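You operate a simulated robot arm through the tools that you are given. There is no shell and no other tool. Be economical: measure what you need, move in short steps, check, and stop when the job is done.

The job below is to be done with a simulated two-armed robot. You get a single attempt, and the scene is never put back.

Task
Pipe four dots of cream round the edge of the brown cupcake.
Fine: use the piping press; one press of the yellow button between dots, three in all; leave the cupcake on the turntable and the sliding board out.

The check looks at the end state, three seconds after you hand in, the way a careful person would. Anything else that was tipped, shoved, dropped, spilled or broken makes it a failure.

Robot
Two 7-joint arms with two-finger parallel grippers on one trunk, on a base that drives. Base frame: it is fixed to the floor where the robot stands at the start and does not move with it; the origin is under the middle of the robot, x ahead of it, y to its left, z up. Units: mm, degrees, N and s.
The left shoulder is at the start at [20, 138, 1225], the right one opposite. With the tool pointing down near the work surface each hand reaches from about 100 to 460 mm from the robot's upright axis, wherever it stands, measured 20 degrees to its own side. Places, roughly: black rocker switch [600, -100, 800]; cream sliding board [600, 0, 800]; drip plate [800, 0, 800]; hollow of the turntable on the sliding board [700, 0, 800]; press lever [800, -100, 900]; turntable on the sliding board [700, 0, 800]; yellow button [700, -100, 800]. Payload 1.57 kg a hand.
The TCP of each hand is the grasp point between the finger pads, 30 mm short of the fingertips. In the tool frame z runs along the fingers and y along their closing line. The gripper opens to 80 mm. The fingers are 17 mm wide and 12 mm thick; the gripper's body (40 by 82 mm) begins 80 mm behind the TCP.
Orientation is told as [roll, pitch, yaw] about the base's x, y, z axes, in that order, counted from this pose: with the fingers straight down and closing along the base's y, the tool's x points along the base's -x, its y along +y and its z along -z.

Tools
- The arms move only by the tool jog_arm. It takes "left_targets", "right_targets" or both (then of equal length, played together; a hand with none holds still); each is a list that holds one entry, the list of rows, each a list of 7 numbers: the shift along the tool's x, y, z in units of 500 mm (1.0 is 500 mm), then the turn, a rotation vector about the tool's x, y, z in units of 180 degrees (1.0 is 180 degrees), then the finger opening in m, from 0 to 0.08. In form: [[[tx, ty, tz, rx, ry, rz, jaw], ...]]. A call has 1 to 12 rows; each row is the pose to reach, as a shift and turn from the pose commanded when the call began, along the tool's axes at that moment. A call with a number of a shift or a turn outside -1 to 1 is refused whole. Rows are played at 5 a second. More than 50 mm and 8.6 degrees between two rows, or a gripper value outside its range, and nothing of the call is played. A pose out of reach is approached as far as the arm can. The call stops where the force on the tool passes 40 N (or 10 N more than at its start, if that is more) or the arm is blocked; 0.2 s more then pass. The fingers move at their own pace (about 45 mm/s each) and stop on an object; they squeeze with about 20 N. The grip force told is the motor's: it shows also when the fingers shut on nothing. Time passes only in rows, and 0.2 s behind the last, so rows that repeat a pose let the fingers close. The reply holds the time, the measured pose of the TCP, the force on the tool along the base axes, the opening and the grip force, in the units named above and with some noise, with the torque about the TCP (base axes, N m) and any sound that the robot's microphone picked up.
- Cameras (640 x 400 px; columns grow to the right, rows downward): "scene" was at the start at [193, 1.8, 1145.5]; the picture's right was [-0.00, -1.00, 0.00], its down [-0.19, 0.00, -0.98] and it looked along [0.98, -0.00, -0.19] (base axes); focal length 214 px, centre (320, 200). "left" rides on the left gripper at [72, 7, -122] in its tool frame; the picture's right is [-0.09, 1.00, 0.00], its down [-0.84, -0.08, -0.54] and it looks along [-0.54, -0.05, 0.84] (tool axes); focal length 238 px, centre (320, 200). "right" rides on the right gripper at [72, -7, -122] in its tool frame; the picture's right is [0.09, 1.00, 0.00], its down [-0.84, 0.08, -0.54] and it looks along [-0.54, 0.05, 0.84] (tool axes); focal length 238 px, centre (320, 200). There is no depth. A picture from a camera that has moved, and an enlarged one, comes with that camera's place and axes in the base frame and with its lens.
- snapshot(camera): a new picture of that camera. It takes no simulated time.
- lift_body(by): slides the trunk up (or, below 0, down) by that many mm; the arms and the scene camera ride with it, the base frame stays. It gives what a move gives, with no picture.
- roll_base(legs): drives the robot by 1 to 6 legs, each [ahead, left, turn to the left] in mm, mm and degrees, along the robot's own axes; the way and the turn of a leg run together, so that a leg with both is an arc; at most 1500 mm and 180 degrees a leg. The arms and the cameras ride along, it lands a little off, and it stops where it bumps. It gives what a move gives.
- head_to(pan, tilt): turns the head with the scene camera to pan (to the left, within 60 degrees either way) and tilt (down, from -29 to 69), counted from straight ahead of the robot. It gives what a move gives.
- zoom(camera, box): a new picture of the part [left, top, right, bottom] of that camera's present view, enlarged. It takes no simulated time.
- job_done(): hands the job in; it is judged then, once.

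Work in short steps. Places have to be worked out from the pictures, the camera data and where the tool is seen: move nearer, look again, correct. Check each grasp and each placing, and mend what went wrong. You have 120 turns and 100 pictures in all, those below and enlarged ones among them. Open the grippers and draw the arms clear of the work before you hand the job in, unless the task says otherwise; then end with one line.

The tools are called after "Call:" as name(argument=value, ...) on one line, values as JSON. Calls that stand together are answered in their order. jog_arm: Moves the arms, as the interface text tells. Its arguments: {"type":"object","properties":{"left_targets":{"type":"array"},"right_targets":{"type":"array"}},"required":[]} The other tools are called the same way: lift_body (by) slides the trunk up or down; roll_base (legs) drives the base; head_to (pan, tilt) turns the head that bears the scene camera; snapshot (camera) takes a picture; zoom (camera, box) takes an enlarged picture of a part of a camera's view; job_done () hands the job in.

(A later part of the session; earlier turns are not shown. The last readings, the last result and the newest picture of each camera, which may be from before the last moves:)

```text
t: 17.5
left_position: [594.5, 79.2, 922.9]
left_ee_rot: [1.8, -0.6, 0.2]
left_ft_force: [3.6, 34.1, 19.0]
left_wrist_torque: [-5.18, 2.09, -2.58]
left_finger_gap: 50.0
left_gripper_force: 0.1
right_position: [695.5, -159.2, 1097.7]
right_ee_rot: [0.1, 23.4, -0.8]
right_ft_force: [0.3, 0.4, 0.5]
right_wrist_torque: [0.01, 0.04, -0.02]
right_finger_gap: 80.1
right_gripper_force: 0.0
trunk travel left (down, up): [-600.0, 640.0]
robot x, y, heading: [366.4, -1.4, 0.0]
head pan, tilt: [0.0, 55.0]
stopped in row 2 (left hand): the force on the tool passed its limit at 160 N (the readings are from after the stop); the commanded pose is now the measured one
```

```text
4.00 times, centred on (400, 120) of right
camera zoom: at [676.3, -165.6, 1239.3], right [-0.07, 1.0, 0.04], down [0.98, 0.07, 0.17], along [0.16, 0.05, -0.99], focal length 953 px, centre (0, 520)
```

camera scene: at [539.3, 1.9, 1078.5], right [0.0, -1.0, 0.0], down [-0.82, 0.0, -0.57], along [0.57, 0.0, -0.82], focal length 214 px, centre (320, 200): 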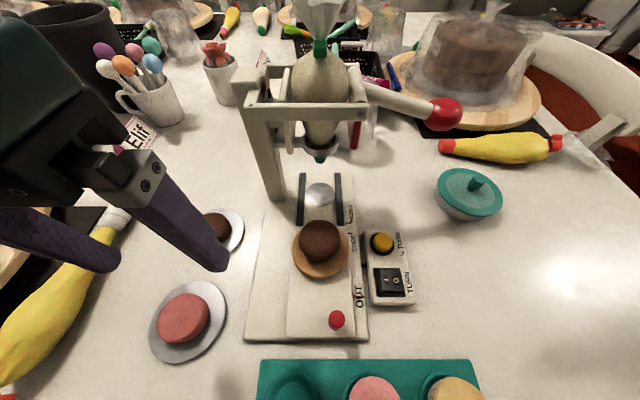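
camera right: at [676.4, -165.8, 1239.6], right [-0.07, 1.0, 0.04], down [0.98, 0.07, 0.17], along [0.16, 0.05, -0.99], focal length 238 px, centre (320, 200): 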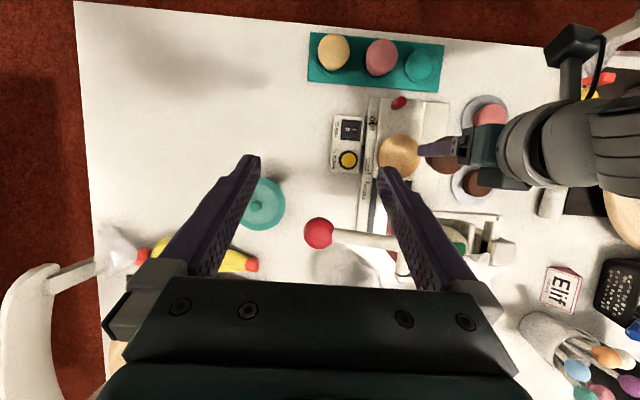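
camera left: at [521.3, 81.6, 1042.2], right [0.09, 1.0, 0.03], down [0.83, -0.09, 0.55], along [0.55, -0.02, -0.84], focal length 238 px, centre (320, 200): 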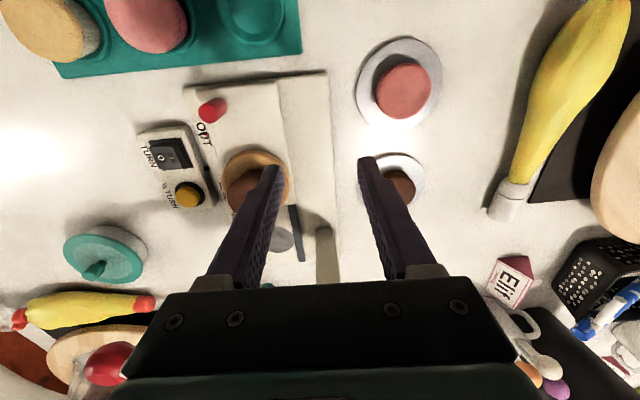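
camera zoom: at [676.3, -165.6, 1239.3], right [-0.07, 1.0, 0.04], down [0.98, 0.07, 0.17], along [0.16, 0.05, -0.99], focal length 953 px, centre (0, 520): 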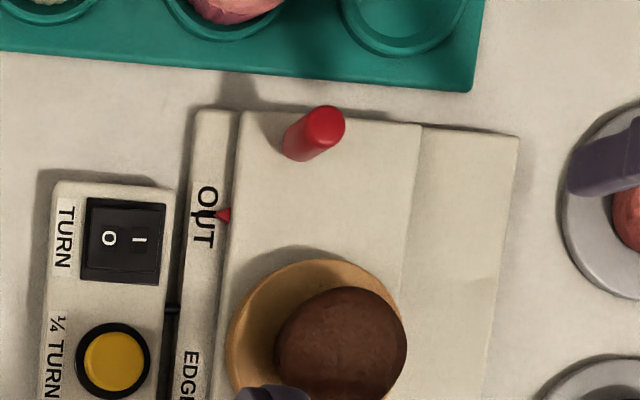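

The left hand struck something at 160 N, most likely the robot's own head (hand camera next to head camera); the table scene looks untouched. I back off to the left and raise the trunk for clearance.

Call:
jog_arm(left_targets=[[[0, 0.06, -0.01, 0, 0, 0, 0.05], [0, 0.08, -0.01, -0.01, 0, 0, 0.05]]])

Call:
lift_body(by=150)

Call:
snapshot(camera="scene")

```text
t: 18.1
left_position: [592.3, 117.6, 926.7]
left_ee_rot: [3.3, -0.5, 0.4]
left_ft_force: [-0.1, 0.0, 0.2]
left_wrist_torque: [-0.02, -0.02, 0.01]
left_finger_gap: 50.3
left_gripper_force: 0.1
right_position: [693.9, -159.2, 1097.9]
right_ee_rot: [0.0, 23.5, -0.6]
right_ft_force: [-0.3, 0.1, -0.3]
right_wrist_torque: [0.05, 0.02, -0.02]
right_finger_gap: 79.9
right_gripper_force: 0.0
trunk travel left (down, up): [-600.0, 640.0]
robot x, y, heading: [370.5, -3.2, -0.1]
head pan, tilt: [0.0, 55.0]
```

```text
t: 19.9
left_position: [592.4, 116.0, 1077.3]
left_ee_rot: [3.4, -0.5, 0.4]
left_ft_force: [0.0, 0.2, 0.7]
left_wrist_torque: [-0.02, -0.01, 0.03]
left_finger_gap: 50.1
left_gripper_force: 0.1
right_position: [694.7, -160.3, 1248.7]
right_ee_rot: [0.0, 23.3, -0.6]
right_ft_force: [0.1, 0.5, -0.4]
right_wrist_torque: [-0.02, 0.03, 0.01]
right_finger_gap: 80.2
right_gripper_force: 0.0
trunk travel left (down, up): [-750.0, 490.0]
robot x, y, heading: [372.6, -1.5, 0.0]
head pan, tilt: [0.0, 55.0]
```

```text
57 pictures are left
camera scene: at [539.5, 1.5, 1228.5], right [0.0, -1.0, 0.0], down [-0.82, 0.0, -0.57], along [0.57, 0.0, -0.82], focal length 214 px, centre (320, 200)
```

scene: 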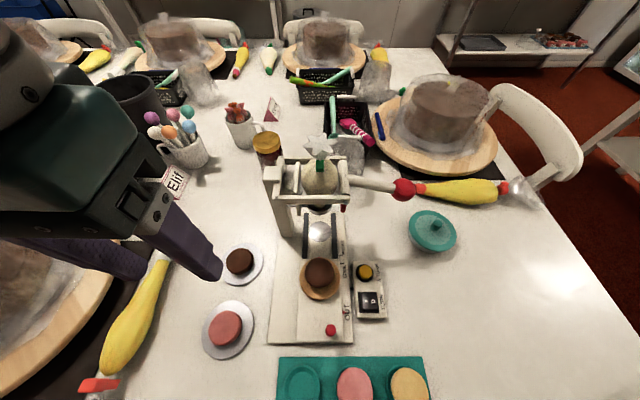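

Clear view. I straighten the hand while lowering it on the left side to z≈900.

Call:
jog_arm(left_targets=[[[0, 0, 0.09, 0.005, 0, 0, 0.05], [0, 0, 0.18, 0.01, 0, 0, 0.05], [0, -0.01, 0.27, 0.015, 0, 0, 0.05], [0, -0.02, 0.35, 0.019, 0.002, 0, 0.05]]])

Call:
zoom(camera="scene", box=[256, 160, 416, 260])

Call:
zoom(camera="scene", box=[256, 250, 416, 350])

```text
t: 20.9
left_position: [594.1, 117.8, 900.1]
left_ee_rot: [0.0, -0.2, 0.3]
left_ft_force: [0.3, 0.5, 0.4]
left_wrist_torque: [-0.04, 0.01, -0.04]
left_finger_gap: 49.9
left_gripper_force: 0.1
right_position: [694.6, -159.8, 1248.9]
right_ee_rot: [0.1, 23.5, -0.7]
right_ft_force: [0.9, 0.8, 0.0]
right_wrist_torque: [0.02, 0.03, -0.03]
right_finger_gap: 80.0
right_gripper_force: 0.0
trunk travel left (down, up): [-750.0, 490.0]
robot x, y, heading: [367.7, -1.6, 0.1]
head pan, tilt: [0.0, 55.0]
```

```text
4.00 times, centred on (336, 210) of scene
camera zoom: at [539.5, 1.5, 1228.6], right [0.0, -1.0, 0.0], down [-0.82, 0.0, -0.57], along [0.57, 0.0, -0.82], focal length 858 px, centre (256, 160)
```

zoom: 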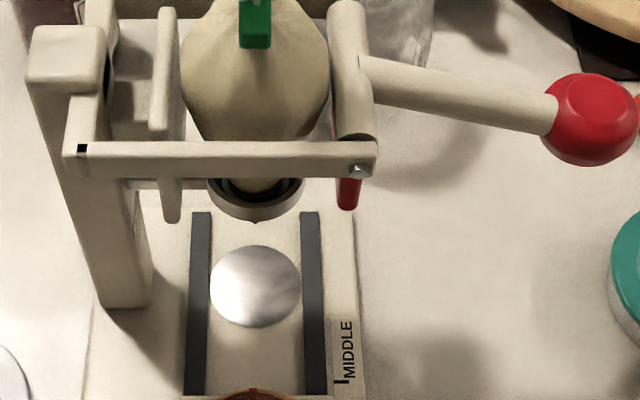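

```text
4.00 times, centred on (336, 300) of scene
camera zoom: at [539.5, 1.5, 1228.6], right [0.0, -1.0, 0.0], down [-0.82, 0.0, -0.57], along [0.57, 0.0, -0.82], focal length 858 px, centre (256, -200)
```

zoom: 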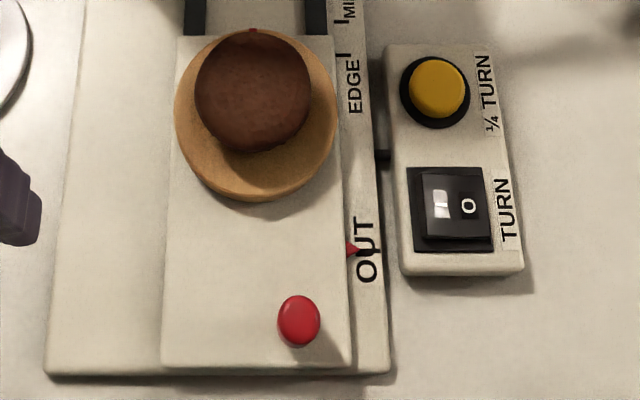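

Knob at (567, -16.5). Travel to EDGE is ≈94 mm. I bring the left hand above the knob.

Call:
jog_arm(left_targets=[[[0.0135, -0.067, 0.01, 0, 0, 0, 0.05], [0.027, -0.1345, 0.02, 0, 0, 0, 0.05], [0.0405, -0.202, 0.04, 0, 0, 0, 0.05], [0.054, -0.269, 0.06, 0, 0, 0, 0.05], [0.054, -0.269, 0.06, 0, 0, 0, 0.05]]])

Call:
snapshot(camera="left")

Call:
zoom(camera="scene", box=[256, 250, 416, 350])

```text
t: 22.1
left_position: [568.9, -18.1, 871.7]
left_ee_rot: [0.0, -0.3, 0.4]
left_ft_force: [-0.8, 0.3, 0.3]
left_wrist_torque: [0.01, 0.02, -0.03]
left_finger_gap: 49.8
left_gripper_force: 0.2
right_position: [694.8, -159.6, 1247.8]
right_ee_rot: [0.0, 23.5, -0.7]
right_ft_force: [-0.1, -0.2, -0.3]
right_wrist_torque: [0.0, 0.01, 0.0]
right_finger_gap: 79.8
right_gripper_force: 0.0
trunk travel left (down, up): [-750.0, 490.0]
robot x, y, heading: [369.3, -0.6, -0.1]
head pan, tilt: [0.0, 55.0]
```

```text
54 pictures are left
camera left: at [495.8, -11.5, 992.2], right [0.09, 1.0, 0.0], down [0.84, -0.07, 0.54], along [0.54, -0.05, -0.84], focal length 238 px, centre (320, 200)
```

left: 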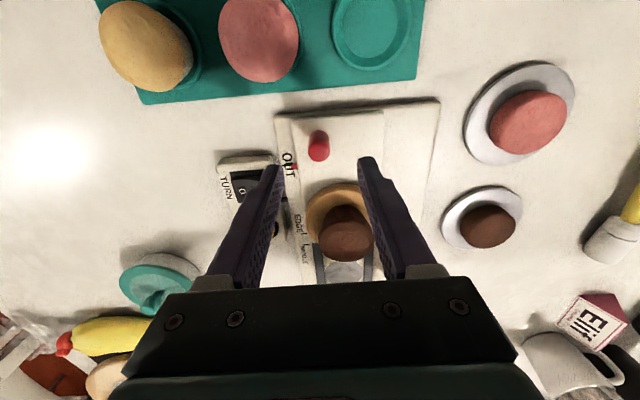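

```text
4.00 times, centred on (336, 300) of scene
camera zoom: at [539.5, 1.5, 1228.6], right [0.0, -1.0, 0.0], down [-0.82, 0.0, -0.57], along [0.57, 0.0, -0.82], focal length 858 px, centre (256, -200)
```

zoom: 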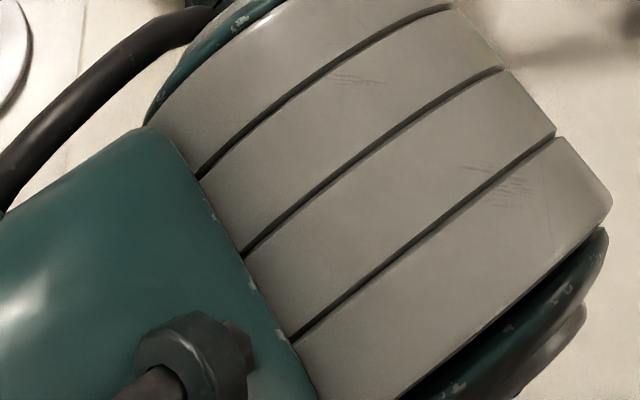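

Aligned with the knob within 3 mm. I descend to z≈814 and close on it.

Call:
jog_arm(left_targets=[[[0.004, 0, 0.05, 0, 0, 0, 0.05], [0.005, 0, 0.1, 0, 0, 0, 0.05], [0.005, 0, 0.115, 0, 0, 0, 0.05], [0.005, 0, 0.115, 0, 0, 0, 0.02], [0.005, 0, 0.115, 0, 0, 0, 0.0], [0.005, 0, 0.115, 0, 0, 0, 0.0]]])

Call:
snapshot(camera="left")

```text
t: 23.5
left_position: [568.0, -18.7, 814.4]
left_ee_rot: [-0.1, -0.2, 0.4]
left_ft_force: [0.7, -2.9, -2.4]
left_wrist_torque: [0.29, -0.15, -0.01]
left_finger_gap: 17.9
left_gripper_force: 21.4
right_position: [694.2, -160.4, 1248.5]
right_ee_rot: [-0.1, 23.4, -0.7]
right_ft_force: [0.6, -0.3, -0.4]
right_wrist_torque: [0.0, -0.01, -0.02]
right_finger_gap: 79.9
right_gripper_force: 0.1
trunk travel left (down, up): [-750.0, 490.0]
robot x, y, heading: [367.0, 1.2, -0.2]
head pan, tilt: [0.0, 55.0]
```

```text
52 pictures are left
camera left: at [494.0, -12.0, 934.5], right [0.09, 1.0, 0.0], down [0.84, -0.07, 0.55], along [0.54, -0.05, -0.84], focal length 238 px, centre (320, 200)
```

left: 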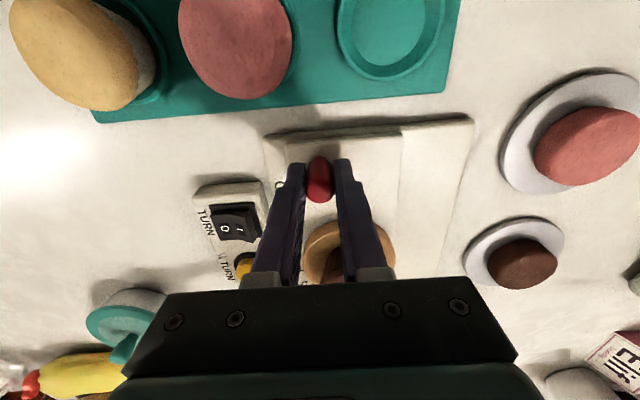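

Knob gripped. I slide the board in slowly, 88 mm.

Call:
jog_arm(left_targets=[[[-0.01, 0, 0, 0, 0, 0, 0], [-0.024, 0, 0, 0, 0, 0, 0], [-0.04, 0, 0, 0, 0, 0, 0], [-0.056, 0, 0, 0, 0, 0, 0], [-0.072, 0, 0, 0, 0, 0, 0], [-0.088, 0, 0, 0, 0, 0, 0], [-0.104, -0.001, 0, 0, 0, 0, 0], [-0.12, -0.001, 0, 0, 0, 0, 0], [-0.136, -0.001, 0, 0, 0, 0, 0], [-0.152, -0.001, 0, 0, 0, 0, 0], [-0.166, -0.001, 0, 0, 0, 0, 0], [-0.176, -0.001, 0, 0, 0, 0, 0]]])

Call:
zoom(camera="scene", box=[256, 160, 416, 260])

Call:
zoom(camera="right", box=[320, 90, 480, 190])

```text
t: 24.3
left_position: [591.1, -18.4, 813.0]
left_ee_rot: [-0.4, -0.8, 0.5]
left_ft_force: [-0.7, -15.2, 21.1]
left_wrist_torque: [0.59, 0.49, 0.24]
left_finger_gap: 17.6
left_gripper_force: 32.5
right_position: [694.2, -162.2, 1250.8]
right_ee_rot: [-0.1, 23.3, -0.8]
right_ft_force: [0.2, 0.4, -0.4]
right_wrist_torque: [-0.02, 0.03, -0.02]
right_finger_gap: 80.2
right_gripper_force: 0.1
trunk travel left (down, up): [-750.0, 490.0]
robot x, y, heading: [366.8, 0.3, -0.2]
head pan, tilt: [0.0, 55.0]
stopped in row 4 (left hand): the force on the tool passed its limit at 55 N (the readings are from after the stop); the commanded pose is now the measured one
```

```text
4.00 times, centred on (336, 210) of scene
camera zoom: at [539.8, -1.3, 1228.8], right [0.0, -1.0, 0.0], down [-0.82, 0.0, -0.57], along [0.57, 0.0, -0.82], focal length 858 px, centre (256, 160)
```

zoom: 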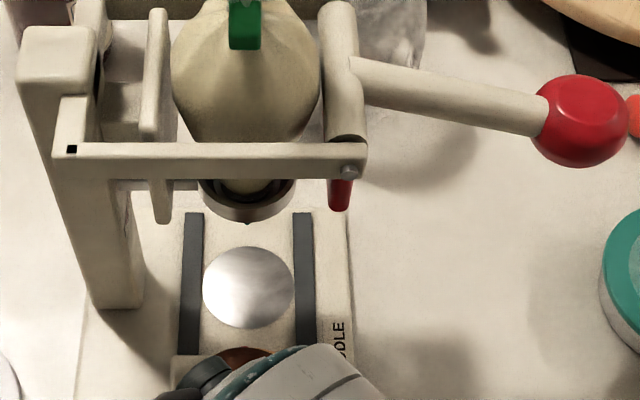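

```text
4.00 times, centred on (400, 140) of right
camera zoom: at [676.3, -168.3, 1390.1], right [-0.07, 1.0, 0.03], down [0.98, 0.07, 0.17], along [0.16, 0.04, -0.99], focal length 953 px, centre (0, 440)
```

zoom: 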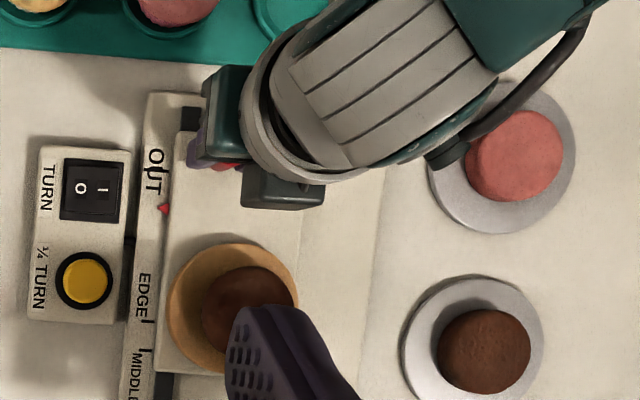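

The push stopped after 22 mm with side and upward loads – the grip preloaded the board. I open to unload, rise 3 mm, regrip, and check the forces.

Call:
jog_arm(left_targets=[[[0, 0, 0, 0, 0, 0, 0.03], [0, 0, -0.006, 0.0, 0.003, 0, 0.03], [0, 0, -0.008, 0.0, 0.004, 0, 0.03], [0, 0, -0.008, 0.0, 0.004, 0, 0.03]]])

Call:
snapshot(camera="left")

```text
t: 25.3
left_position: [586.9, -12.1, 815.2]
left_ee_rot: [0.1, 0.3, 0.2]
left_ft_force: [-0.2, 0.0, 0.2]
left_wrist_torque: [-0.04, -0.04, -0.01]
left_finger_gap: 30.1
left_gripper_force: 0.0
right_position: [693.7, -159.1, 1249.1]
right_ee_rot: [0.0, 23.4, -0.7]
right_ft_force: [-0.3, 0.7, -0.1]
right_wrist_torque: [-0.03, 0.01, 0.0]
right_finger_gap: 79.9
right_gripper_force: 0.1
trunk travel left (down, up): [-750.0, 490.0]
robot x, y, heading: [372.3, -2.1, -0.1]
head pan, tilt: [0.0, 55.0]
```

```text
49 pictures are left
camera left: at [515.0, -6.8, 936.3], right [0.09, 1.0, 0.0], down [0.84, -0.08, 0.54], along [0.54, -0.04, -0.84], focal length 238 px, centre (320, 200)
```

left: 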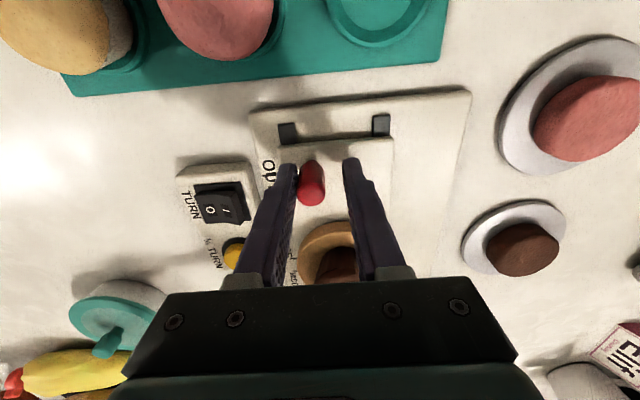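

The knob is now at about (591, -18). I re-centre on it, regrip, then push in slower 3-mm rows.

Call:
jog_arm(left_targets=[[[-0.006, -0.012, 0, 0, 0, 0, 0.03], [-0.006, -0.012, 0, 0, 0, 0, 0.01], [-0.006, -0.012, 0, 0, 0, 0, 0.01], [-0.009, -0.012, 0, 0, 0, 0, 0.01], [-0.015, -0.012, 0, 0, 0, 0, 0.01], [-0.021, -0.012, 0, 0, 0, 0, 0.01], [-0.027, -0.012, 0, 0, 0, 0, 0.01], [-0.033, -0.012, 0, 0, 0, 0, 0.01], [-0.039, -0.012, 0, 0, 0, 0, 0.01]]])

```text
t: 26.5
left_position: [599.2, -7.2, 806.1]
left_ee_rot: [0.7, -0.5, 1.2]
left_ft_force: [-0.9, -36.7, 8.7]
left_wrist_torque: [-1.31, 0.04, -0.12]
left_finger_gap: 42.2
left_gripper_force: 18.2
right_position: [693.5, -166.2, 1249.9]
right_ee_rot: [-0.5, 23.3, -1.0]
right_ft_force: [0.2, -0.7, -0.3]
right_wrist_torque: [0.0, -0.02, 0.0]
right_finger_gap: 79.8
right_gripper_force: 0.1
trunk travel left (down, up): [-750.0, 490.0]
robot x, y, heading: [366.7, -0.1, -0.4]
head pan, tilt: [0.0, 55.0]
stopped in row 5 (left hand): the force on the tool passed its limit at 42 N (the readings are from after the stop); the commanded pose is now the measured one
```

Odd: gap 42 and a strong side force. I look before doing anything else.

Call:
snapshot(camera="left")

Call:
snapshot(camera="scene")

Call:
snapshot(camera="right")

```text
48 pictures are left
camera left: at [525.0, -2.9, 926.6], right [0.07, 1.0, 0.01], down [0.83, -0.07, 0.55], along [0.55, -0.03, -0.84], focal length 238 px, centre (320, 200)
```

left: 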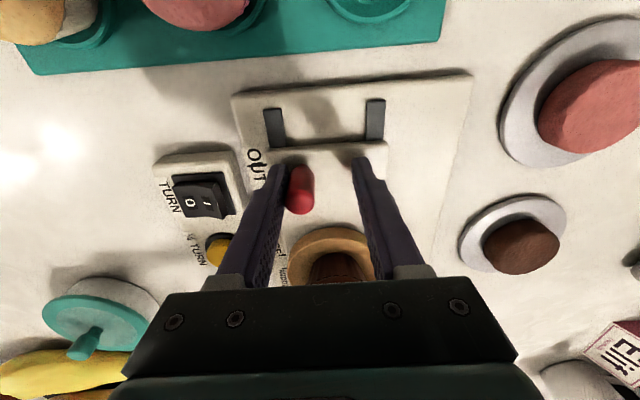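

```text
47 pictures are left
camera scene: at [539.6, -5.6, 1228.7], right [0.0, -1.0, 0.01], down [-0.82, 0.0, -0.57], along [0.57, -0.01, -0.82], focal length 214 px, centre (320, 200)
```

scene: 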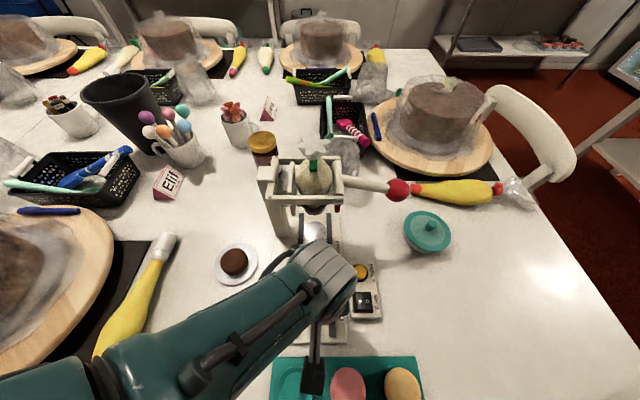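

```text
46 pictures are left
camera right: at [676.0, -171.9, 1390.8], right [-0.07, 1.0, 0.03], down [0.98, 0.07, 0.17], along [0.16, 0.04, -0.99], focal length 238 px, centre (320, 200)
```

right: 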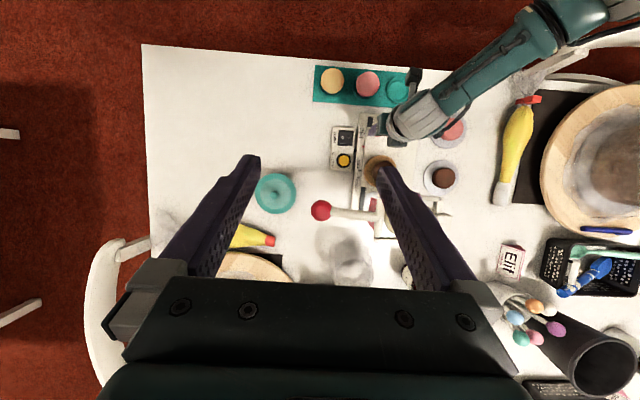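

The arm itself wandered (y drifted +11 mm against the command), so this close-in posture seems to be at an arm limit. I open, rise clear, and will back the base off so the knob is worked from ~290 mm ahead, where the arm behaved.

Call:
jog_arm(left_targets=[[[0, 0, 0, 0, 0, 0, 0.06], [0, -0.01, 0, 0, 0, 0, 0.07], [0, -0.01, -0.05, 0, 0, 0, 0.07], [0, -0.01, -0.12, 0, 0, 0, 0.07], [0, -0.01, -0.18, 0, 0, 0, 0.07]]])

Call:
snapshot(camera="left")

```text
t: 26.9
left_position: [600.3, 8.6, 805.1]
left_ee_rot: [2.1, -0.7, 1.1]
left_ft_force: [-1.0, -5.2, 32.1]
left_wrist_torque: [-1.61, 0.17, -0.03]
left_finger_gap: 73.6
left_gripper_force: 2.4
right_position: [694.7, -161.5, 1248.3]
right_ee_rot: [0.0, 23.2, -0.7]
right_ft_force: [0.3, 0.9, -0.6]
right_wrist_torque: [-0.01, 0.01, -0.01]
right_finger_gap: 80.2
right_gripper_force: 0.1
trunk travel left (down, up): [-750.0, 490.0]
robot x, y, heading: [368.8, -2.6, -0.2]
head pan, tilt: [0.0, 55.0]
stopped in row 2 (left hand): the force on the tool passed its limit at 76 N (the readings are from after the stop); the commanded pose is now the measured one
```

```text
45 pictures are left
camera left: at [526.9, 9.1, 925.6], right [0.07, 1.0, 0.04], down [0.83, -0.08, 0.55], along [0.55, -0.01, -0.83], focal length 238 px, centre (320, 200)
```

left: 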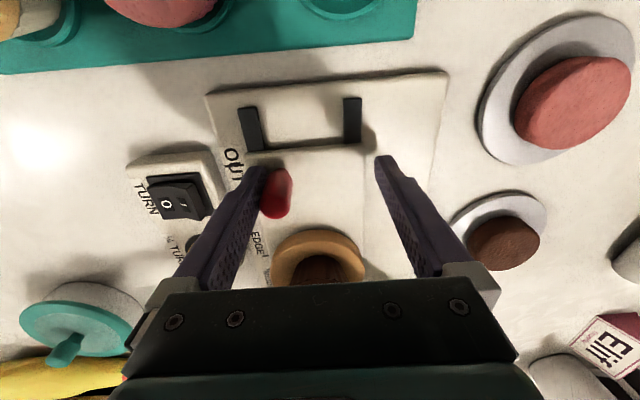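

The right fingertip seems pressed on the board. I lift straight up without changing the opening.

Call:
jog_arm(left_targets=[[[0, 0, -0.01, 0, 0, 0, 0.074], [0, 0, -0.03, 0, 0, 0, 0.074], [0, 0, -0.08, 0, 0, 0, 0.074], [0, 0, -0.15, 0, 0, 0, 0.074], [0, 0, -0.2, 0, 0, 0, 0.074]]])

Call:
snapshot(camera="left")

```text
t: 28.1
left_position: [594.5, 5.4, 903.4]
left_ee_rot: [2.4, -0.2, 1.0]
left_ft_force: [0.0, -0.4, 0.0]
left_wrist_torque: [0.0, -0.03, 0.02]
left_finger_gap: 73.9
left_gripper_force: 0.1
right_position: [694.0, -160.8, 1247.8]
right_ee_rot: [0.0, 23.3, -0.9]
right_ft_force: [0.0, 0.4, -0.3]
right_wrist_torque: [0.02, 0.01, -0.01]
right_finger_gap: 79.7
right_gripper_force: 0.0
trunk travel left (down, up): [-750.0, 490.0]
robot x, y, heading: [363.0, -1.4, 0.0]
head pan, tilt: [0.0, 55.0]
```

```text
44 pictures are left
camera left: at [522.4, 5.8, 1025.2], right [0.07, 1.0, 0.04], down [0.84, -0.09, 0.54], along [0.54, 0.0, -0.84], focal length 238 px, centre (320, 200)
```

left: 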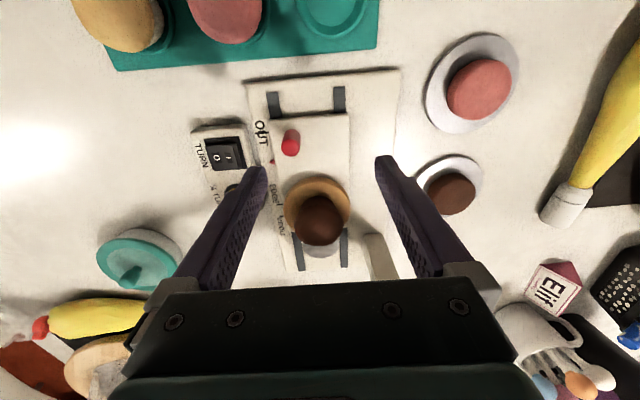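

Hand is free, cupcake undisturbed. I back the base 90 mm, then extend the hand forward and straighten it.

Call:
roll_base(legs=[[-90, 0, 0]])

Call:
jog_arm(left_targets=[[[-0.06, -0.02, -0.06, 0.004, 0, -0.002, 0.05], [-0.12, -0.04, -0.12, 0.008, 0, -0.004, 0.05], [-0.16, -0.05, -0.19, 0.012, 0, -0.006, 0.05], [-0.16, -0.05, -0.26, 0.013, 0, -0.006, 0.05], [-0.16, -0.05, -0.3, 0.013, 0, -0.006, 0.05]]])

Call:
lift_body(by=-150)

Call:
snapshot(camera="left")

```text
t: 29.2
left_position: [505.7, 5.8, 904.0]
left_ee_rot: [2.3, -0.3, 0.9]
left_ft_force: [1.2, 0.0, -0.5]
left_wrist_torque: [-0.02, 0.0, -0.02]
left_finger_gap: 74.0
left_gripper_force: 0.1
right_position: [604.4, -159.9, 1247.8]
right_ee_rot: [0.1, 23.3, -0.7]
right_ft_force: [0.2, 0.0, -0.6]
right_wrist_torque: [0.01, -0.01, -0.02]
right_finger_gap: 80.1
right_gripper_force: 0.0
trunk travel left (down, up): [-750.0, 490.0]
robot x, y, heading: [279.5, -2.0, -0.1]
head pan, tilt: [0.0, 55.0]
```

```text
t: 30.6
left_position: [591.1, 12.2, 1033.6]
left_ee_rot: [4.8, 0.0, 4.1]
left_ft_force: [0.2, -0.7, -0.2]
left_wrist_torque: [-0.04, 0.03, 0.01]
left_finger_gap: 49.9
left_gripper_force: 0.2
right_position: [603.5, -159.9, 1247.3]
right_ee_rot: [0.0, 23.2, -0.7]
right_ft_force: [0.1, 0.0, 0.4]
right_wrist_torque: [0.02, 0.0, 0.0]
right_finger_gap: 80.2
right_gripper_force: 0.0
trunk travel left (down, up): [-750.0, 490.0]
robot x, y, heading: [280.1, -0.9, 0.0]
head pan, tilt: [0.0, 55.0]
stopped in row 5 (left hand): the arm was blocked; the commanded pose is now the measured one
```

```text
t: 32.4
left_position: [591.9, 12.1, 884.1]
left_ee_rot: [4.7, -0.1, 4.0]
left_ft_force: [-0.5, -0.3, -0.2]
left_wrist_torque: [0.02, 0.01, 0.0]
left_finger_gap: 49.7
left_gripper_force: 0.1
right_position: [604.1, -161.0, 1097.4]
right_ee_rot: [0.0, 23.4, -0.7]
right_ft_force: [-1.0, 0.6, 0.7]
right_wrist_torque: [0.03, -0.03, 0.01]
right_finger_gap: 79.9
right_gripper_force: 0.0
trunk travel left (down, up): [-600.0, 640.0]
robot x, y, heading: [280.2, 0.0, -0.1]
head pan, tilt: [0.0, 55.0]
```

```text
43 pictures are left
camera left: at [519.2, 3.6, 1004.7], right [0.02, 1.0, 0.08], down [0.84, -0.06, 0.54], along [0.54, 0.06, -0.84], focal length 238 px, centre (320, 200)
```

left: 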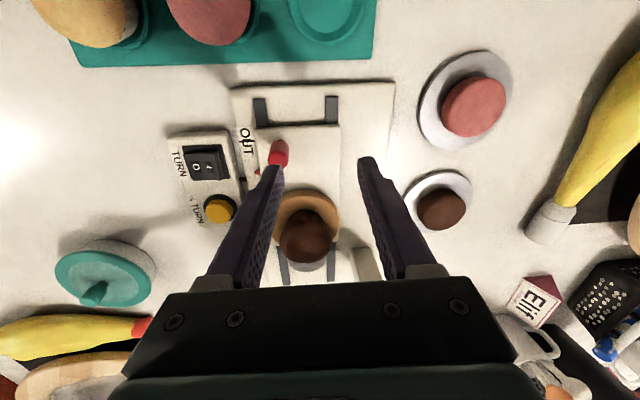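

The arm was blocked again, so its elbow posture is awkward. I swing it out to its own side (y≈130, higher) and straighten it to check tracking.

Call:
jog_arm(left_targets=[[[0, 0.07, -0.03, 0.004, 0, -0.004, 0.05], [0, 0.14, -0.07, 0.01, 0, -0.01, 0.05], [0, 0.21, -0.12, 0.018, 0, -0.016, 0.05], [0, 0.26, -0.2, 0.026, 0, -0.022, 0.05], [0, 0.26, -0.2, 0.026, 0, -0.022, 0.05]]])

Call:
snapshot(camera="scene")

Call:
snapshot(camera="right")

```text
t: 33.8
left_position: [628.9, 167.0, 899.6]
left_ee_rot: [3.6, -1.0, 9.1]
left_ft_force: [0.0, 0.0, 0.9]
left_wrist_torque: [-0.03, -0.01, -0.01]
left_finger_gap: 50.0
left_gripper_force: 0.2
left hand out of reach, approached as far as the arm can: row 1, 2, 3, 4, 5
right_position: [604.6, -160.1, 1097.9]
right_ee_rot: [-0.1, 23.2, -0.7]
right_ft_force: [-0.7, 0.3, 0.2]
right_wrist_torque: [0.0, 0.02, -0.02]
right_finger_gap: 79.9
right_gripper_force: 0.1
trunk travel left (down, up): [-600.0, 640.0]
robot x, y, heading: [274.2, -4.6, -0.2]
head pan, tilt: [0.0, 55.0]
stopped in row 5 (left hand): the arm was blocked; the commanded pose is now the measured one
```

```text
42 pictures are left
camera scene: at [449.6, 1.3, 1078.6], right [0.0, -1.0, 0.0], down [-0.82, 0.0, -0.57], along [0.57, 0.0, -0.82], focal length 214 px, centre (320, 200)
```

scene: 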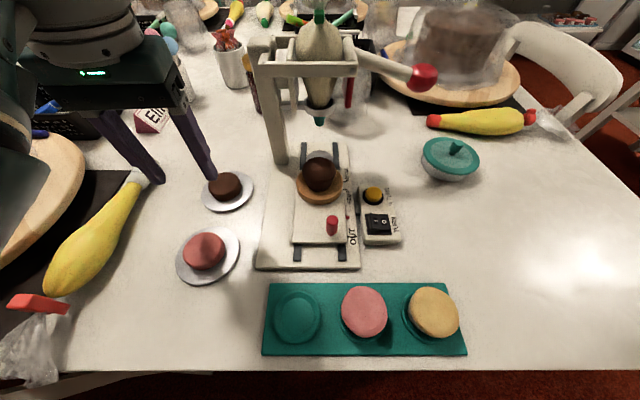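

```text
41 pictures are left
camera right: at [586.2, -166.1, 1239.2], right [-0.07, 1.0, 0.04], down [0.98, 0.07, 0.17], along [0.16, 0.05, -0.99], focal length 238 px, centre (320, 200)
```

right: 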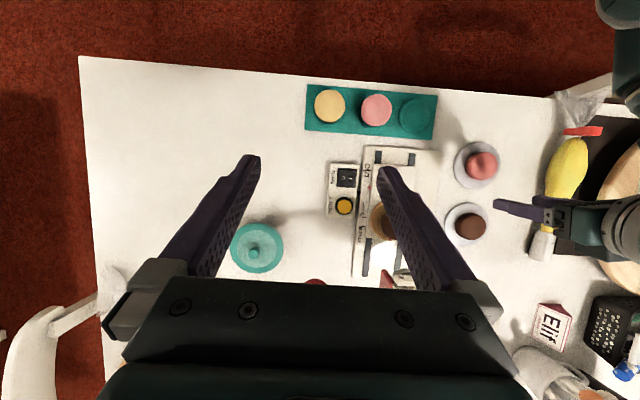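

The left arm reports joint-limit trouble, so I leave it and use the right arm, which has a good posture; the knob is ~320 mm ahead of the robot. I bring the right hand upright above the knob.

Call:
jog_arm(right_targets=[[[-0.0276, 0.0477, 0.0672, 0, -0.0216, 0, 0.05], [-0.0551, 0.0953, 0.1345, 0, -0.0431, 0, 0.05], [-0.0827, 0.143, 0.2017, 0, -0.0647, 0, 0.05], [-0.1103, 0.1907, 0.2689, 0, -0.0863, 0, 0.05], [-0.1378, 0.2383, 0.3362, 0, -0.1078, 0, 0.05], [-0.1654, 0.286, 0.4034, 0, -0.1294, 0, 0.05], [-0.1654, 0.286, 0.4034, 0, -0.1294, 0, 0.05]]])

Call:
snapshot(camera="right")

```text
t: 35.4
left_position: [628.1, 165.5, 898.9]
left_ee_rot: [3.5, -0.9, 9.2]
left_ft_force: [0.8, -0.8, 0.2]
left_wrist_torque: [-0.01, 0.0, -0.01]
left_finger_gap: 50.0
left_gripper_force: 0.0
right_position: [601.5, -17.8, 879.9]
right_ee_rot: [0.0, 0.0, -0.8]
right_ft_force: [-0.5, 0.7, 0.7]
right_wrist_torque: [-0.02, 0.03, 0.0]
right_finger_gap: 50.0
right_gripper_force: 0.1
trunk travel left (down, up): [-600.0, 640.0]
robot x, y, heading: [280.6, 0.7, -0.5]
head pan, tilt: [0.0, 55.0]
```

```text
40 pictures are left
camera right: at [530.0, -22.8, 1002.1], right [-0.08, 1.0, 0.0], down [0.84, 0.07, 0.54], along [0.54, 0.04, -0.84], focal length 238 px, centre (320, 200)
```

right: 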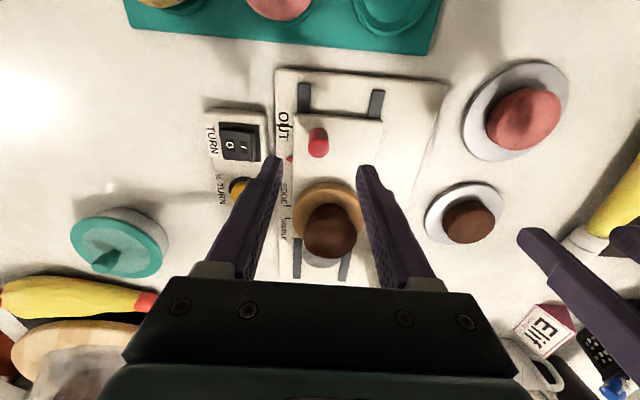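

Tracking is exact with the right arm. I descend to z≈820 and grip the knob.

Call:
jog_arm(right_targets=[[[0.002, -0.003, 0.06, 0, 0, 0, 0.05], [0.002, -0.003, 0.11, 0, 0, 0, 0.05], [0.002, -0.003, 0.12, 0, 0, 0, 0.05], [0.002, -0.003, 0.12, 0, 0, 0, 0.02], [0.002, -0.003, 0.12, 0, 0, 0, 0.01], [0.002, -0.003, 0.12, 0, 0, 0, 0.01]]])

Call:
jog_arm(right_targets=[[[-0.004, 0, 0, 0, 0, 0, 0.01], [-0.012, 0, 0, 0, 0, 0, 0.01], [-0.02, 0, 0, 0, 0, 0, 0.01], [-0.028, 0, 0, 0, 0, 0, 0.01], [-0.036, 0, 0, 0, 0, 0, 0.01], [-0.044, 0, 0, 0, 0, 0, 0.01], [-0.05, 0, 0, 0, 0, 0, 0.01]]])

Call:
zoom(camera="scene", box=[256, 140, 416, 240])

```text
t: 36.8
left_position: [627.3, 165.5, 899.5]
left_ee_rot: [3.3, -1.0, 9.1]
left_ft_force: [0.6, 0.0, -0.1]
left_wrist_torque: [0.02, 0.01, 0.0]
left_finger_gap: 50.1
left_gripper_force: 0.0
right_position: [600.2, -18.6, 819.7]
right_ee_rot: [0.0, 0.1, -0.8]
right_ft_force: [0.4, -0.5, -3.4]
right_wrist_torque: [0.26, 0.0, 0.07]
right_finger_gap: 17.7
right_gripper_force: 21.6
trunk travel left (down, up): [-600.0, 640.0]
robot x, y, heading: [279.8, -1.8, -0.2]
head pan, tilt: [0.0, 55.0]
```

```text
t: 38.4
left_position: [626.6, 166.1, 899.0]
left_ee_rot: [3.5, -0.9, 9.2]
left_ft_force: [0.7, 0.5, -0.1]
left_wrist_torque: [0.03, 0.01, -0.01]
left_finger_gap: 49.9
left_gripper_force: 0.0
right_position: [625.2, -19.2, 821.3]
right_ee_rot: [-0.1, 0.1, -0.7]
right_ft_force: [0.0, 2.9, -1.6]
right_wrist_torque: [-0.32, 0.48, -0.07]
right_finger_gap: 17.6
right_gripper_force: 32.3
trunk travel left (down, up): [-600.0, 640.0]
robot x, y, heading: [278.8, 1.0, -0.2]
head pan, tilt: [0.0, 55.0]
```

```text
4.00 times, centred on (336, 190) of scene
camera zoom: at [449.3, 1.3, 1078.5], right [0.0, -1.0, 0.0], down [-0.82, 0.0, -0.57], along [0.57, 0.0, -0.82], focal length 858 px, centre (256, 240)
```

zoom: 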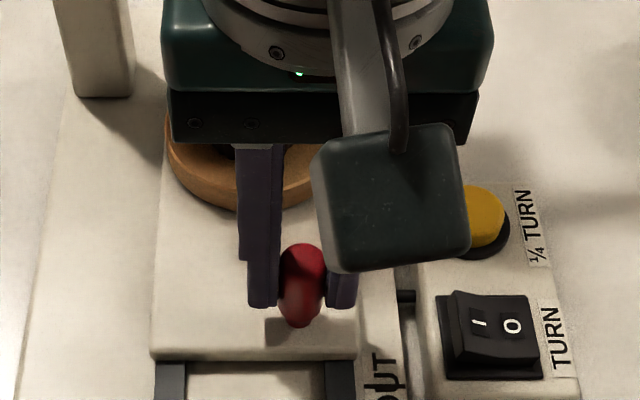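

The board slides smoothly now (x 600→625). I push another 28 mm and check the pointer.

Call:
jog_arm(right_targets=[[[-0.006, 0, 0, 0, 0, 0, 0.01], [-0.014, 0, 0, 0, 0, 0, 0.01], [-0.022, 0, 0, 0, 0, 0, 0.01], [-0.03, 0, 0, 0, 0, 0, 0.01], [-0.038, 0, 0, 0, 0, 0, 0.01], [-0.046, 0, 0, 0, 0, 0, 0.01], [-0.052, 0, 0, 0, 0, 0, 0.01], [-0.056, 0, 0, 0, 0, 0, 0.01]]])

Call:
zoom(camera="right", box=[220, 110, 380, 210])

Call:
zoom(camera="scene", box=[256, 110, 416, 210])

```text
t: 40.2
left_position: [627.6, 166.1, 899.0]
left_ee_rot: [3.5, -0.9, 9.2]
left_ft_force: [0.3, -0.2, -0.4]
left_wrist_torque: [0.0, -0.03, 0.02]
left_finger_gap: 50.0
left_gripper_force: 0.0
right_position: [653.2, -17.5, 820.0]
right_ee_rot: [0.2, 0.2, -0.7]
right_ft_force: [-0.8, 3.1, 1.8]
right_wrist_torque: [-0.37, -0.05, -0.06]
right_finger_gap: 17.7
right_gripper_force: 32.9
trunk travel left (down, up): [-600.0, 640.0]
robot x, y, heading: [277.1, 2.3, -0.1]
head pan, tilt: [0.0, 55.0]
```

```text
4.00 times, centred on (300, 160) of right
camera zoom: at [581.3, -24.3, 942.8], right [-0.08, 1.0, 0.0], down [0.84, 0.07, 0.54], along [0.54, 0.04, -0.84], focal length 953 px, centre (400, 360)
```

zoom: 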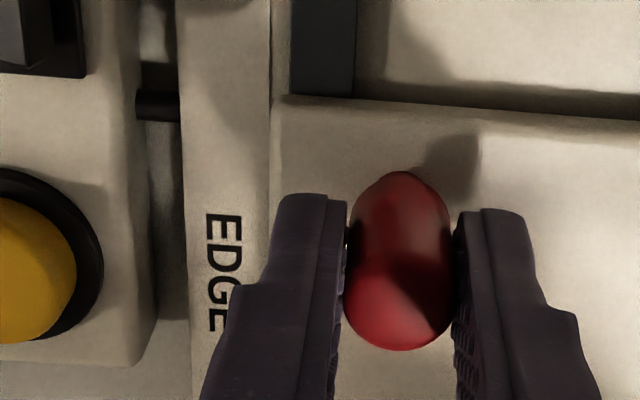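

```text
4.00 times, centred on (336, 160) of scene
camera zoom: at [449.5, 1.7, 1078.5], right [0.0, -1.0, 0.0], down [-0.82, 0.0, -0.57], along [0.57, 0.0, -0.82], focal length 858 px, centre (256, 360)
```

zoom: 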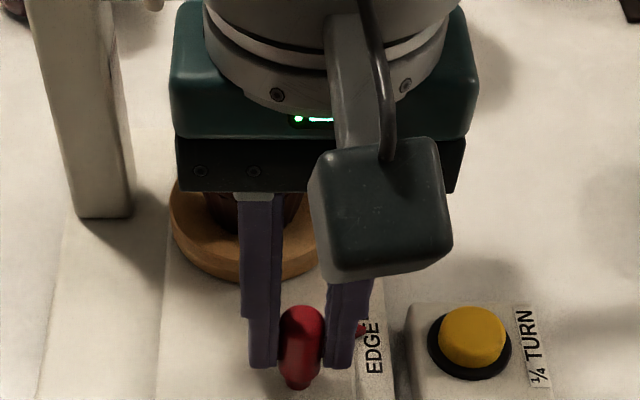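

Pointer is at roughly 684; the EDGE tick is at ~693. I push 8 mm more, then release and rise to check.

Call:
jog_arm(right_targets=[[[-0.004, 0, 0, 0, 0, 0, 0.01], [-0.01, 0, 0, 0, 0, 0, 0.01], [-0.016, 0, 0, 0, 0, 0, 0.01], [-0.016, 0, 0, 0, 0, 0, 0.01], [-0.016, 0, 0, 0, 0, 0, 0.035], [-0.016, 0, 0, 0, 0, 0, 0.035], [-0.016, 0, -0.05, 0, 0, 0, 0.035], [0.04, 0, -0.1, 0, 0, 0, 0.035], [0.1, 0, -0.13, 0, 0, 0, 0.035]]])

Call:
zoom(camera="right", box=[220, 130, 380, 230])

Call:
snapshot(camera="scene")

```text
t: 42.2
left_position: [628.6, 165.9, 897.9]
left_ee_rot: [3.4, -1.0, 9.1]
left_ft_force: [-0.7, 0.1, 0.7]
left_wrist_torque: [-0.02, 0.03, 0.0]
left_finger_gap: 50.0
left_gripper_force: 0.1
right_position: [603.3, -19.0, 886.5]
right_ee_rot: [-0.1, 0.0, -0.8]
right_ft_force: [-0.4, -0.3, -0.6]
right_wrist_torque: [0.02, 0.02, -0.01]
right_finger_gap: 34.9
right_gripper_force: 0.1
trunk travel left (down, up): [-600.0, 640.0]
robot x, y, heading: [276.4, 0.0, 0.1]
head pan, tilt: [0.0, 55.0]
```

```text
4.00 times, centred on (300, 180) of right
camera zoom: at [531.2, -24.2, 1008.3], right [-0.08, 1.0, 0.0], down [0.84, 0.07, 0.54], along [0.54, 0.04, -0.84], focal length 953 px, centre (400, 280)
```

zoom: 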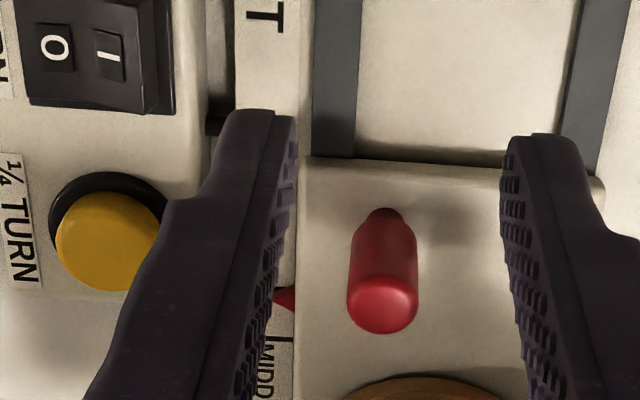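

```text
35 pictures are left
camera scene: at [449.5, 1.1, 1078.5], right [0.0, -1.0, 0.0], down [-0.82, 0.0, -0.57], along [0.57, 0.0, -0.82], focal length 214 px, centre (320, 200)
```

scene: 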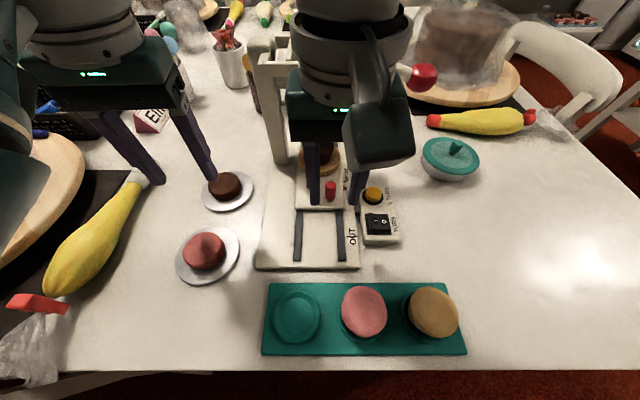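

The pointer is near EDGE. I move the right hand off to the right to see both tick and pointer clearly.

Call:
jog_arm(right_targets=[[[0, -0.09, -0.03, 0, 0, 0, 0.01], [0, -0.18, -0.06, 0, 0, 0, 0.01], [0, -0.27, -0.09, 0, 0, 0, 0.01], [0, -0.32, -0.12, 0, 0, 0, 0.0]]])

Call:
zoom(camera="scene", box=[280, 140, 408, 220])

Call:
zoom(camera="scene", box=[240, 0, 464, 140])

```text
t: 43.2
left_position: [627.8, 165.3, 898.4]
left_ee_rot: [3.4, -0.8, 9.2]
left_ft_force: [-0.9, 0.4, 0.3]
left_wrist_torque: [0.03, -0.01, -0.06]
left_finger_gap: 49.7
left_gripper_force: 0.0
right_position: [602.1, -178.6, 946.7]
right_ee_rot: [-0.1, 0.1, -0.5]
right_ft_force: [0.1, 0.2, -0.1]
right_wrist_torque: [-0.01, 0.02, 0.02]
right_finger_gap: 0.0
right_gripper_force: 13.7
trunk travel left (down, up): [-600.0, 640.0]
robot x, y, heading: [277.9, 0.7, -0.2]
head pan, tilt: [0.0, 55.0]
```

```text
5.00 times, centred on (344, 180) of scene
camera zoom: at [449.5, 1.0, 1078.6], right [0.0, -1.0, 0.0], down [-0.82, 0.0, -0.57], along [0.57, 0.0, -0.82], focal length 1072 px, centre (200, 300)
```

zoom: 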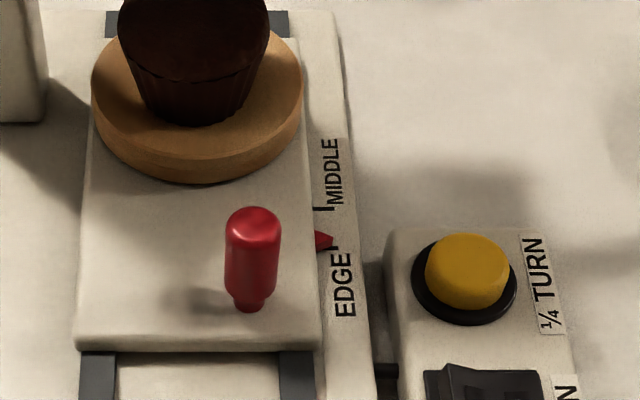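

```text
2.86 times, centred on (352, 70) of scene
camera zoom: at [449.5, 1.0, 1078.6], right [0.0, -1.0, 0.0], down [-0.82, 0.0, -0.57], along [0.57, 0.0, -0.82], focal length 613 px, centre (229, 571)
```

zoom: 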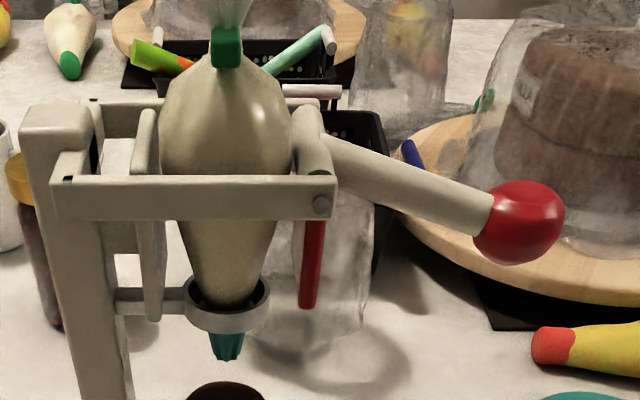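

The pointer is about 4 mm past the EDGE tick. I regrip the knob and draw the board back 4 mm.

Call:
jog_arm(right_targets=[[[0, 0.08, 0.02, 0, 0, 0, 0.035], [0, 0.16, 0.04, 0, 0, 0, 0.035], [0, 0.24, 0.07, 0, 0, 0, 0.035], [-0.03, 0.32, 0.1, 0, 0, 0, 0.035], [-0.09, 0.32, 0.14, 0, 0, 0, 0.035], [-0.118, 0.32, 0.17, 0, 0, 0, 0.035], [-0.118, 0.32, 0.22, 0, 0, 0, 0.035], [-0.118, 0.32, 0.253, 0, 0, 0, 0.035], [-0.118, 0.32, 0.253, 0, 0, 0, 0.01], [-0.118, 0.32, 0.253, 0, 0, 0, 0.01]]])

Call:
jog_arm(right_targets=[[[0, 0, 0, 0, 0, 0, 0.01], [0.004, 0, 0, 0, 0, 0, 0.01], [0.009, 0, 0, 0, 0, 0, 0.01], [0.009, 0, 0, 0, 0, 0, 0.01], [0.009, 0, 0, 0, 0, 0, 0.035], [0.009, 0, 0, 0, 0, 0, 0.035], [0.009, 0, -0.05, 0, 0, 0, 0.035], [0.05, -0.02, -0.1, 0, 0, 0, 0.035], [0.1, -0.1, -0.14, 0, 0, 0, 0.035], [0.118, -0.18, -0.18, 0, 0, 0, 0], [0.118, -0.26, -0.22, 0, 0, 0, 0.0], [0.118, -0.32, -0.253, 0, 0, 0, 0.0]]])

Call:
zoom(camera="scene", box=[280, 140, 408, 220])

```text
t: 45.4
left_position: [627.5, 167.3, 897.7]
left_ee_rot: [3.5, -1.0, 9.1]
left_ft_force: [0.4, 0.5, 0.0]
left_wrist_torque: [0.02, -0.01, 0.0]
left_finger_gap: 50.1
left_gripper_force: 0.1
right_position: [662.5, -17.2, 818.4]
right_ee_rot: [0.0, 0.2, -0.7]
right_ft_force: [0.6, 2.8, -2.4]
right_wrist_torque: [-0.25, -0.13, 0.07]
right_finger_gap: 17.8
right_gripper_force: 20.5
trunk travel left (down, up): [-600.0, 640.0]
robot x, y, heading: [275.8, 0.4, -0.2]
head pan, tilt: [0.0, 55.0]
```

```text
refused: row 9 steps farther than a row can; nothing moved
```

```text
5.00 times, centred on (344, 180) of scene
camera zoom: at [449.5, 1.6, 1078.5], right [0.0, -1.0, 0.0], down [-0.82, 0.0, -0.57], along [0.57, 0.0, -0.82], focal length 1072 px, centre (200, 300)
```

zoom: 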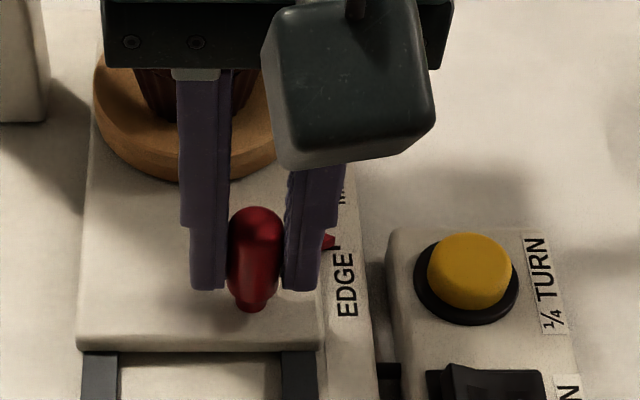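

Knob gripped again; the second call was refused for too big a step, so I redo it with smaller ones.

Call:
jog_arm(right_targets=[[[0.003, 0, 0, 0, 0, 0, 0.01], [0.006, 0, 0, 0, 0, 0, 0.01], [0.009, 0, 0, 0, 0, 0, 0.01], [0.009, 0, 0, 0, 0, 0, 0.01], [0.009, 0, 0, 0, 0, 0, 0.035], [0.009, 0, 0, 0, 0, 0, 0.035], [0.009, 0, -0.05, 0, 0, 0, 0.035], [0.05, -0.02, -0.1, 0, 0, 0, 0.035], [0.09, -0.08, -0.14, 0, 0, 0, 0.035], [0.11, -0.16, -0.18, 0, 0, 0, 0], [0.118, -0.24, -0.22, 0, 0, 0, 0.0], [0.118, -0.32, -0.253, 0, 0, 0, 0.0]]])

Call:
zoom(camera="scene", box=[280, 140, 408, 220])

```text
t: 48.0
left_position: [626.9, 165.3, 897.7]
left_ee_rot: [3.4, -0.9, 9.3]
left_ft_force: [-0.8, 1.2, 0.6]
left_wrist_torque: [-0.01, 0.02, 0.03]
left_finger_gap: 50.1
left_gripper_force: 0.0
right_position: [600.8, -179.4, 946.7]
right_ee_rot: [0.0, 0.0, -0.7]
right_ft_force: [-0.2, 0.0, 0.7]
right_wrist_torque: [0.01, -0.03, 0.02]
right_finger_gap: 0.0
right_gripper_force: 19.6
trunk travel left (down, up): [-600.0, 640.0]
robot x, y, heading: [275.8, -2.2, -0.1]
head pan, tilt: [0.0, 55.0]
```

```text
5.00 times, centred on (344, 180) of scene
camera zoom: at [449.5, 0.9, 1078.5], right [0.0, -1.0, 0.0], down [-0.82, 0.0, -0.57], along [0.57, 0.0, -0.82], focal length 1072 px, centre (200, 300)
```

zoom: 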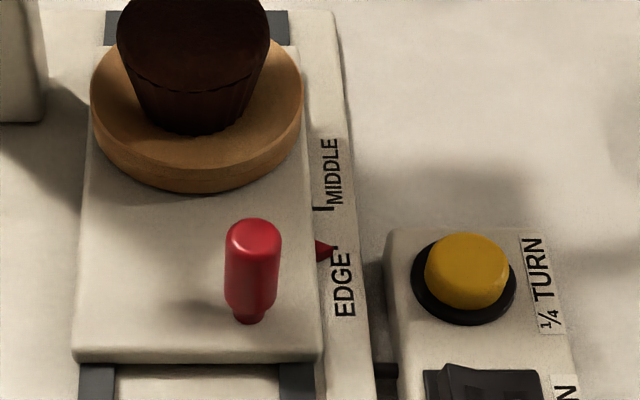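

The pointer is now right at EDGE. Before driving forward for the lever (ball ≈ (776, -148, 925)), I draw the left hand back and to the left so it stays clear of the press post.

Call:
jog_arm(left_targets=[[[0.05, 0.04, 0, 0, 0, 0, 0.05], [0.1, 0.08, 0, 0, 0, 0, 0.05], [0.15, 0.1, 0, 0, 0, 0, 0.05]]])

```text
t: 49.0
left_position: [572.3, 237.5, 889.3]
left_ee_rot: [8.1, -2.8, 10.6]
left_ft_force: [-0.5, 0.3, -0.4]
left_wrist_torque: [-0.01, -0.01, -0.01]
left_finger_gap: 49.9
left_gripper_force: 0.0
left hand out of reach, approached as far as the arm can: row 1, 2, 3
right_position: [601.3, -178.6, 945.0]
right_ee_rot: [0.1, 0.1, -0.7]
right_ft_force: [0.1, 0.9, -0.1]
right_wrist_torque: [-0.04, 0.0, -0.01]
right_finger_gap: 0.0
right_gripper_force: 19.9
trunk travel left (down, up): [-600.0, 640.0]
robot x, y, heading: [279.3, 0.1, -0.2]
head pan, tilt: [0.0, 55.0]
stopped in row 3 (left hand): the arm was blocked; the commanded pose is now the measured one
```

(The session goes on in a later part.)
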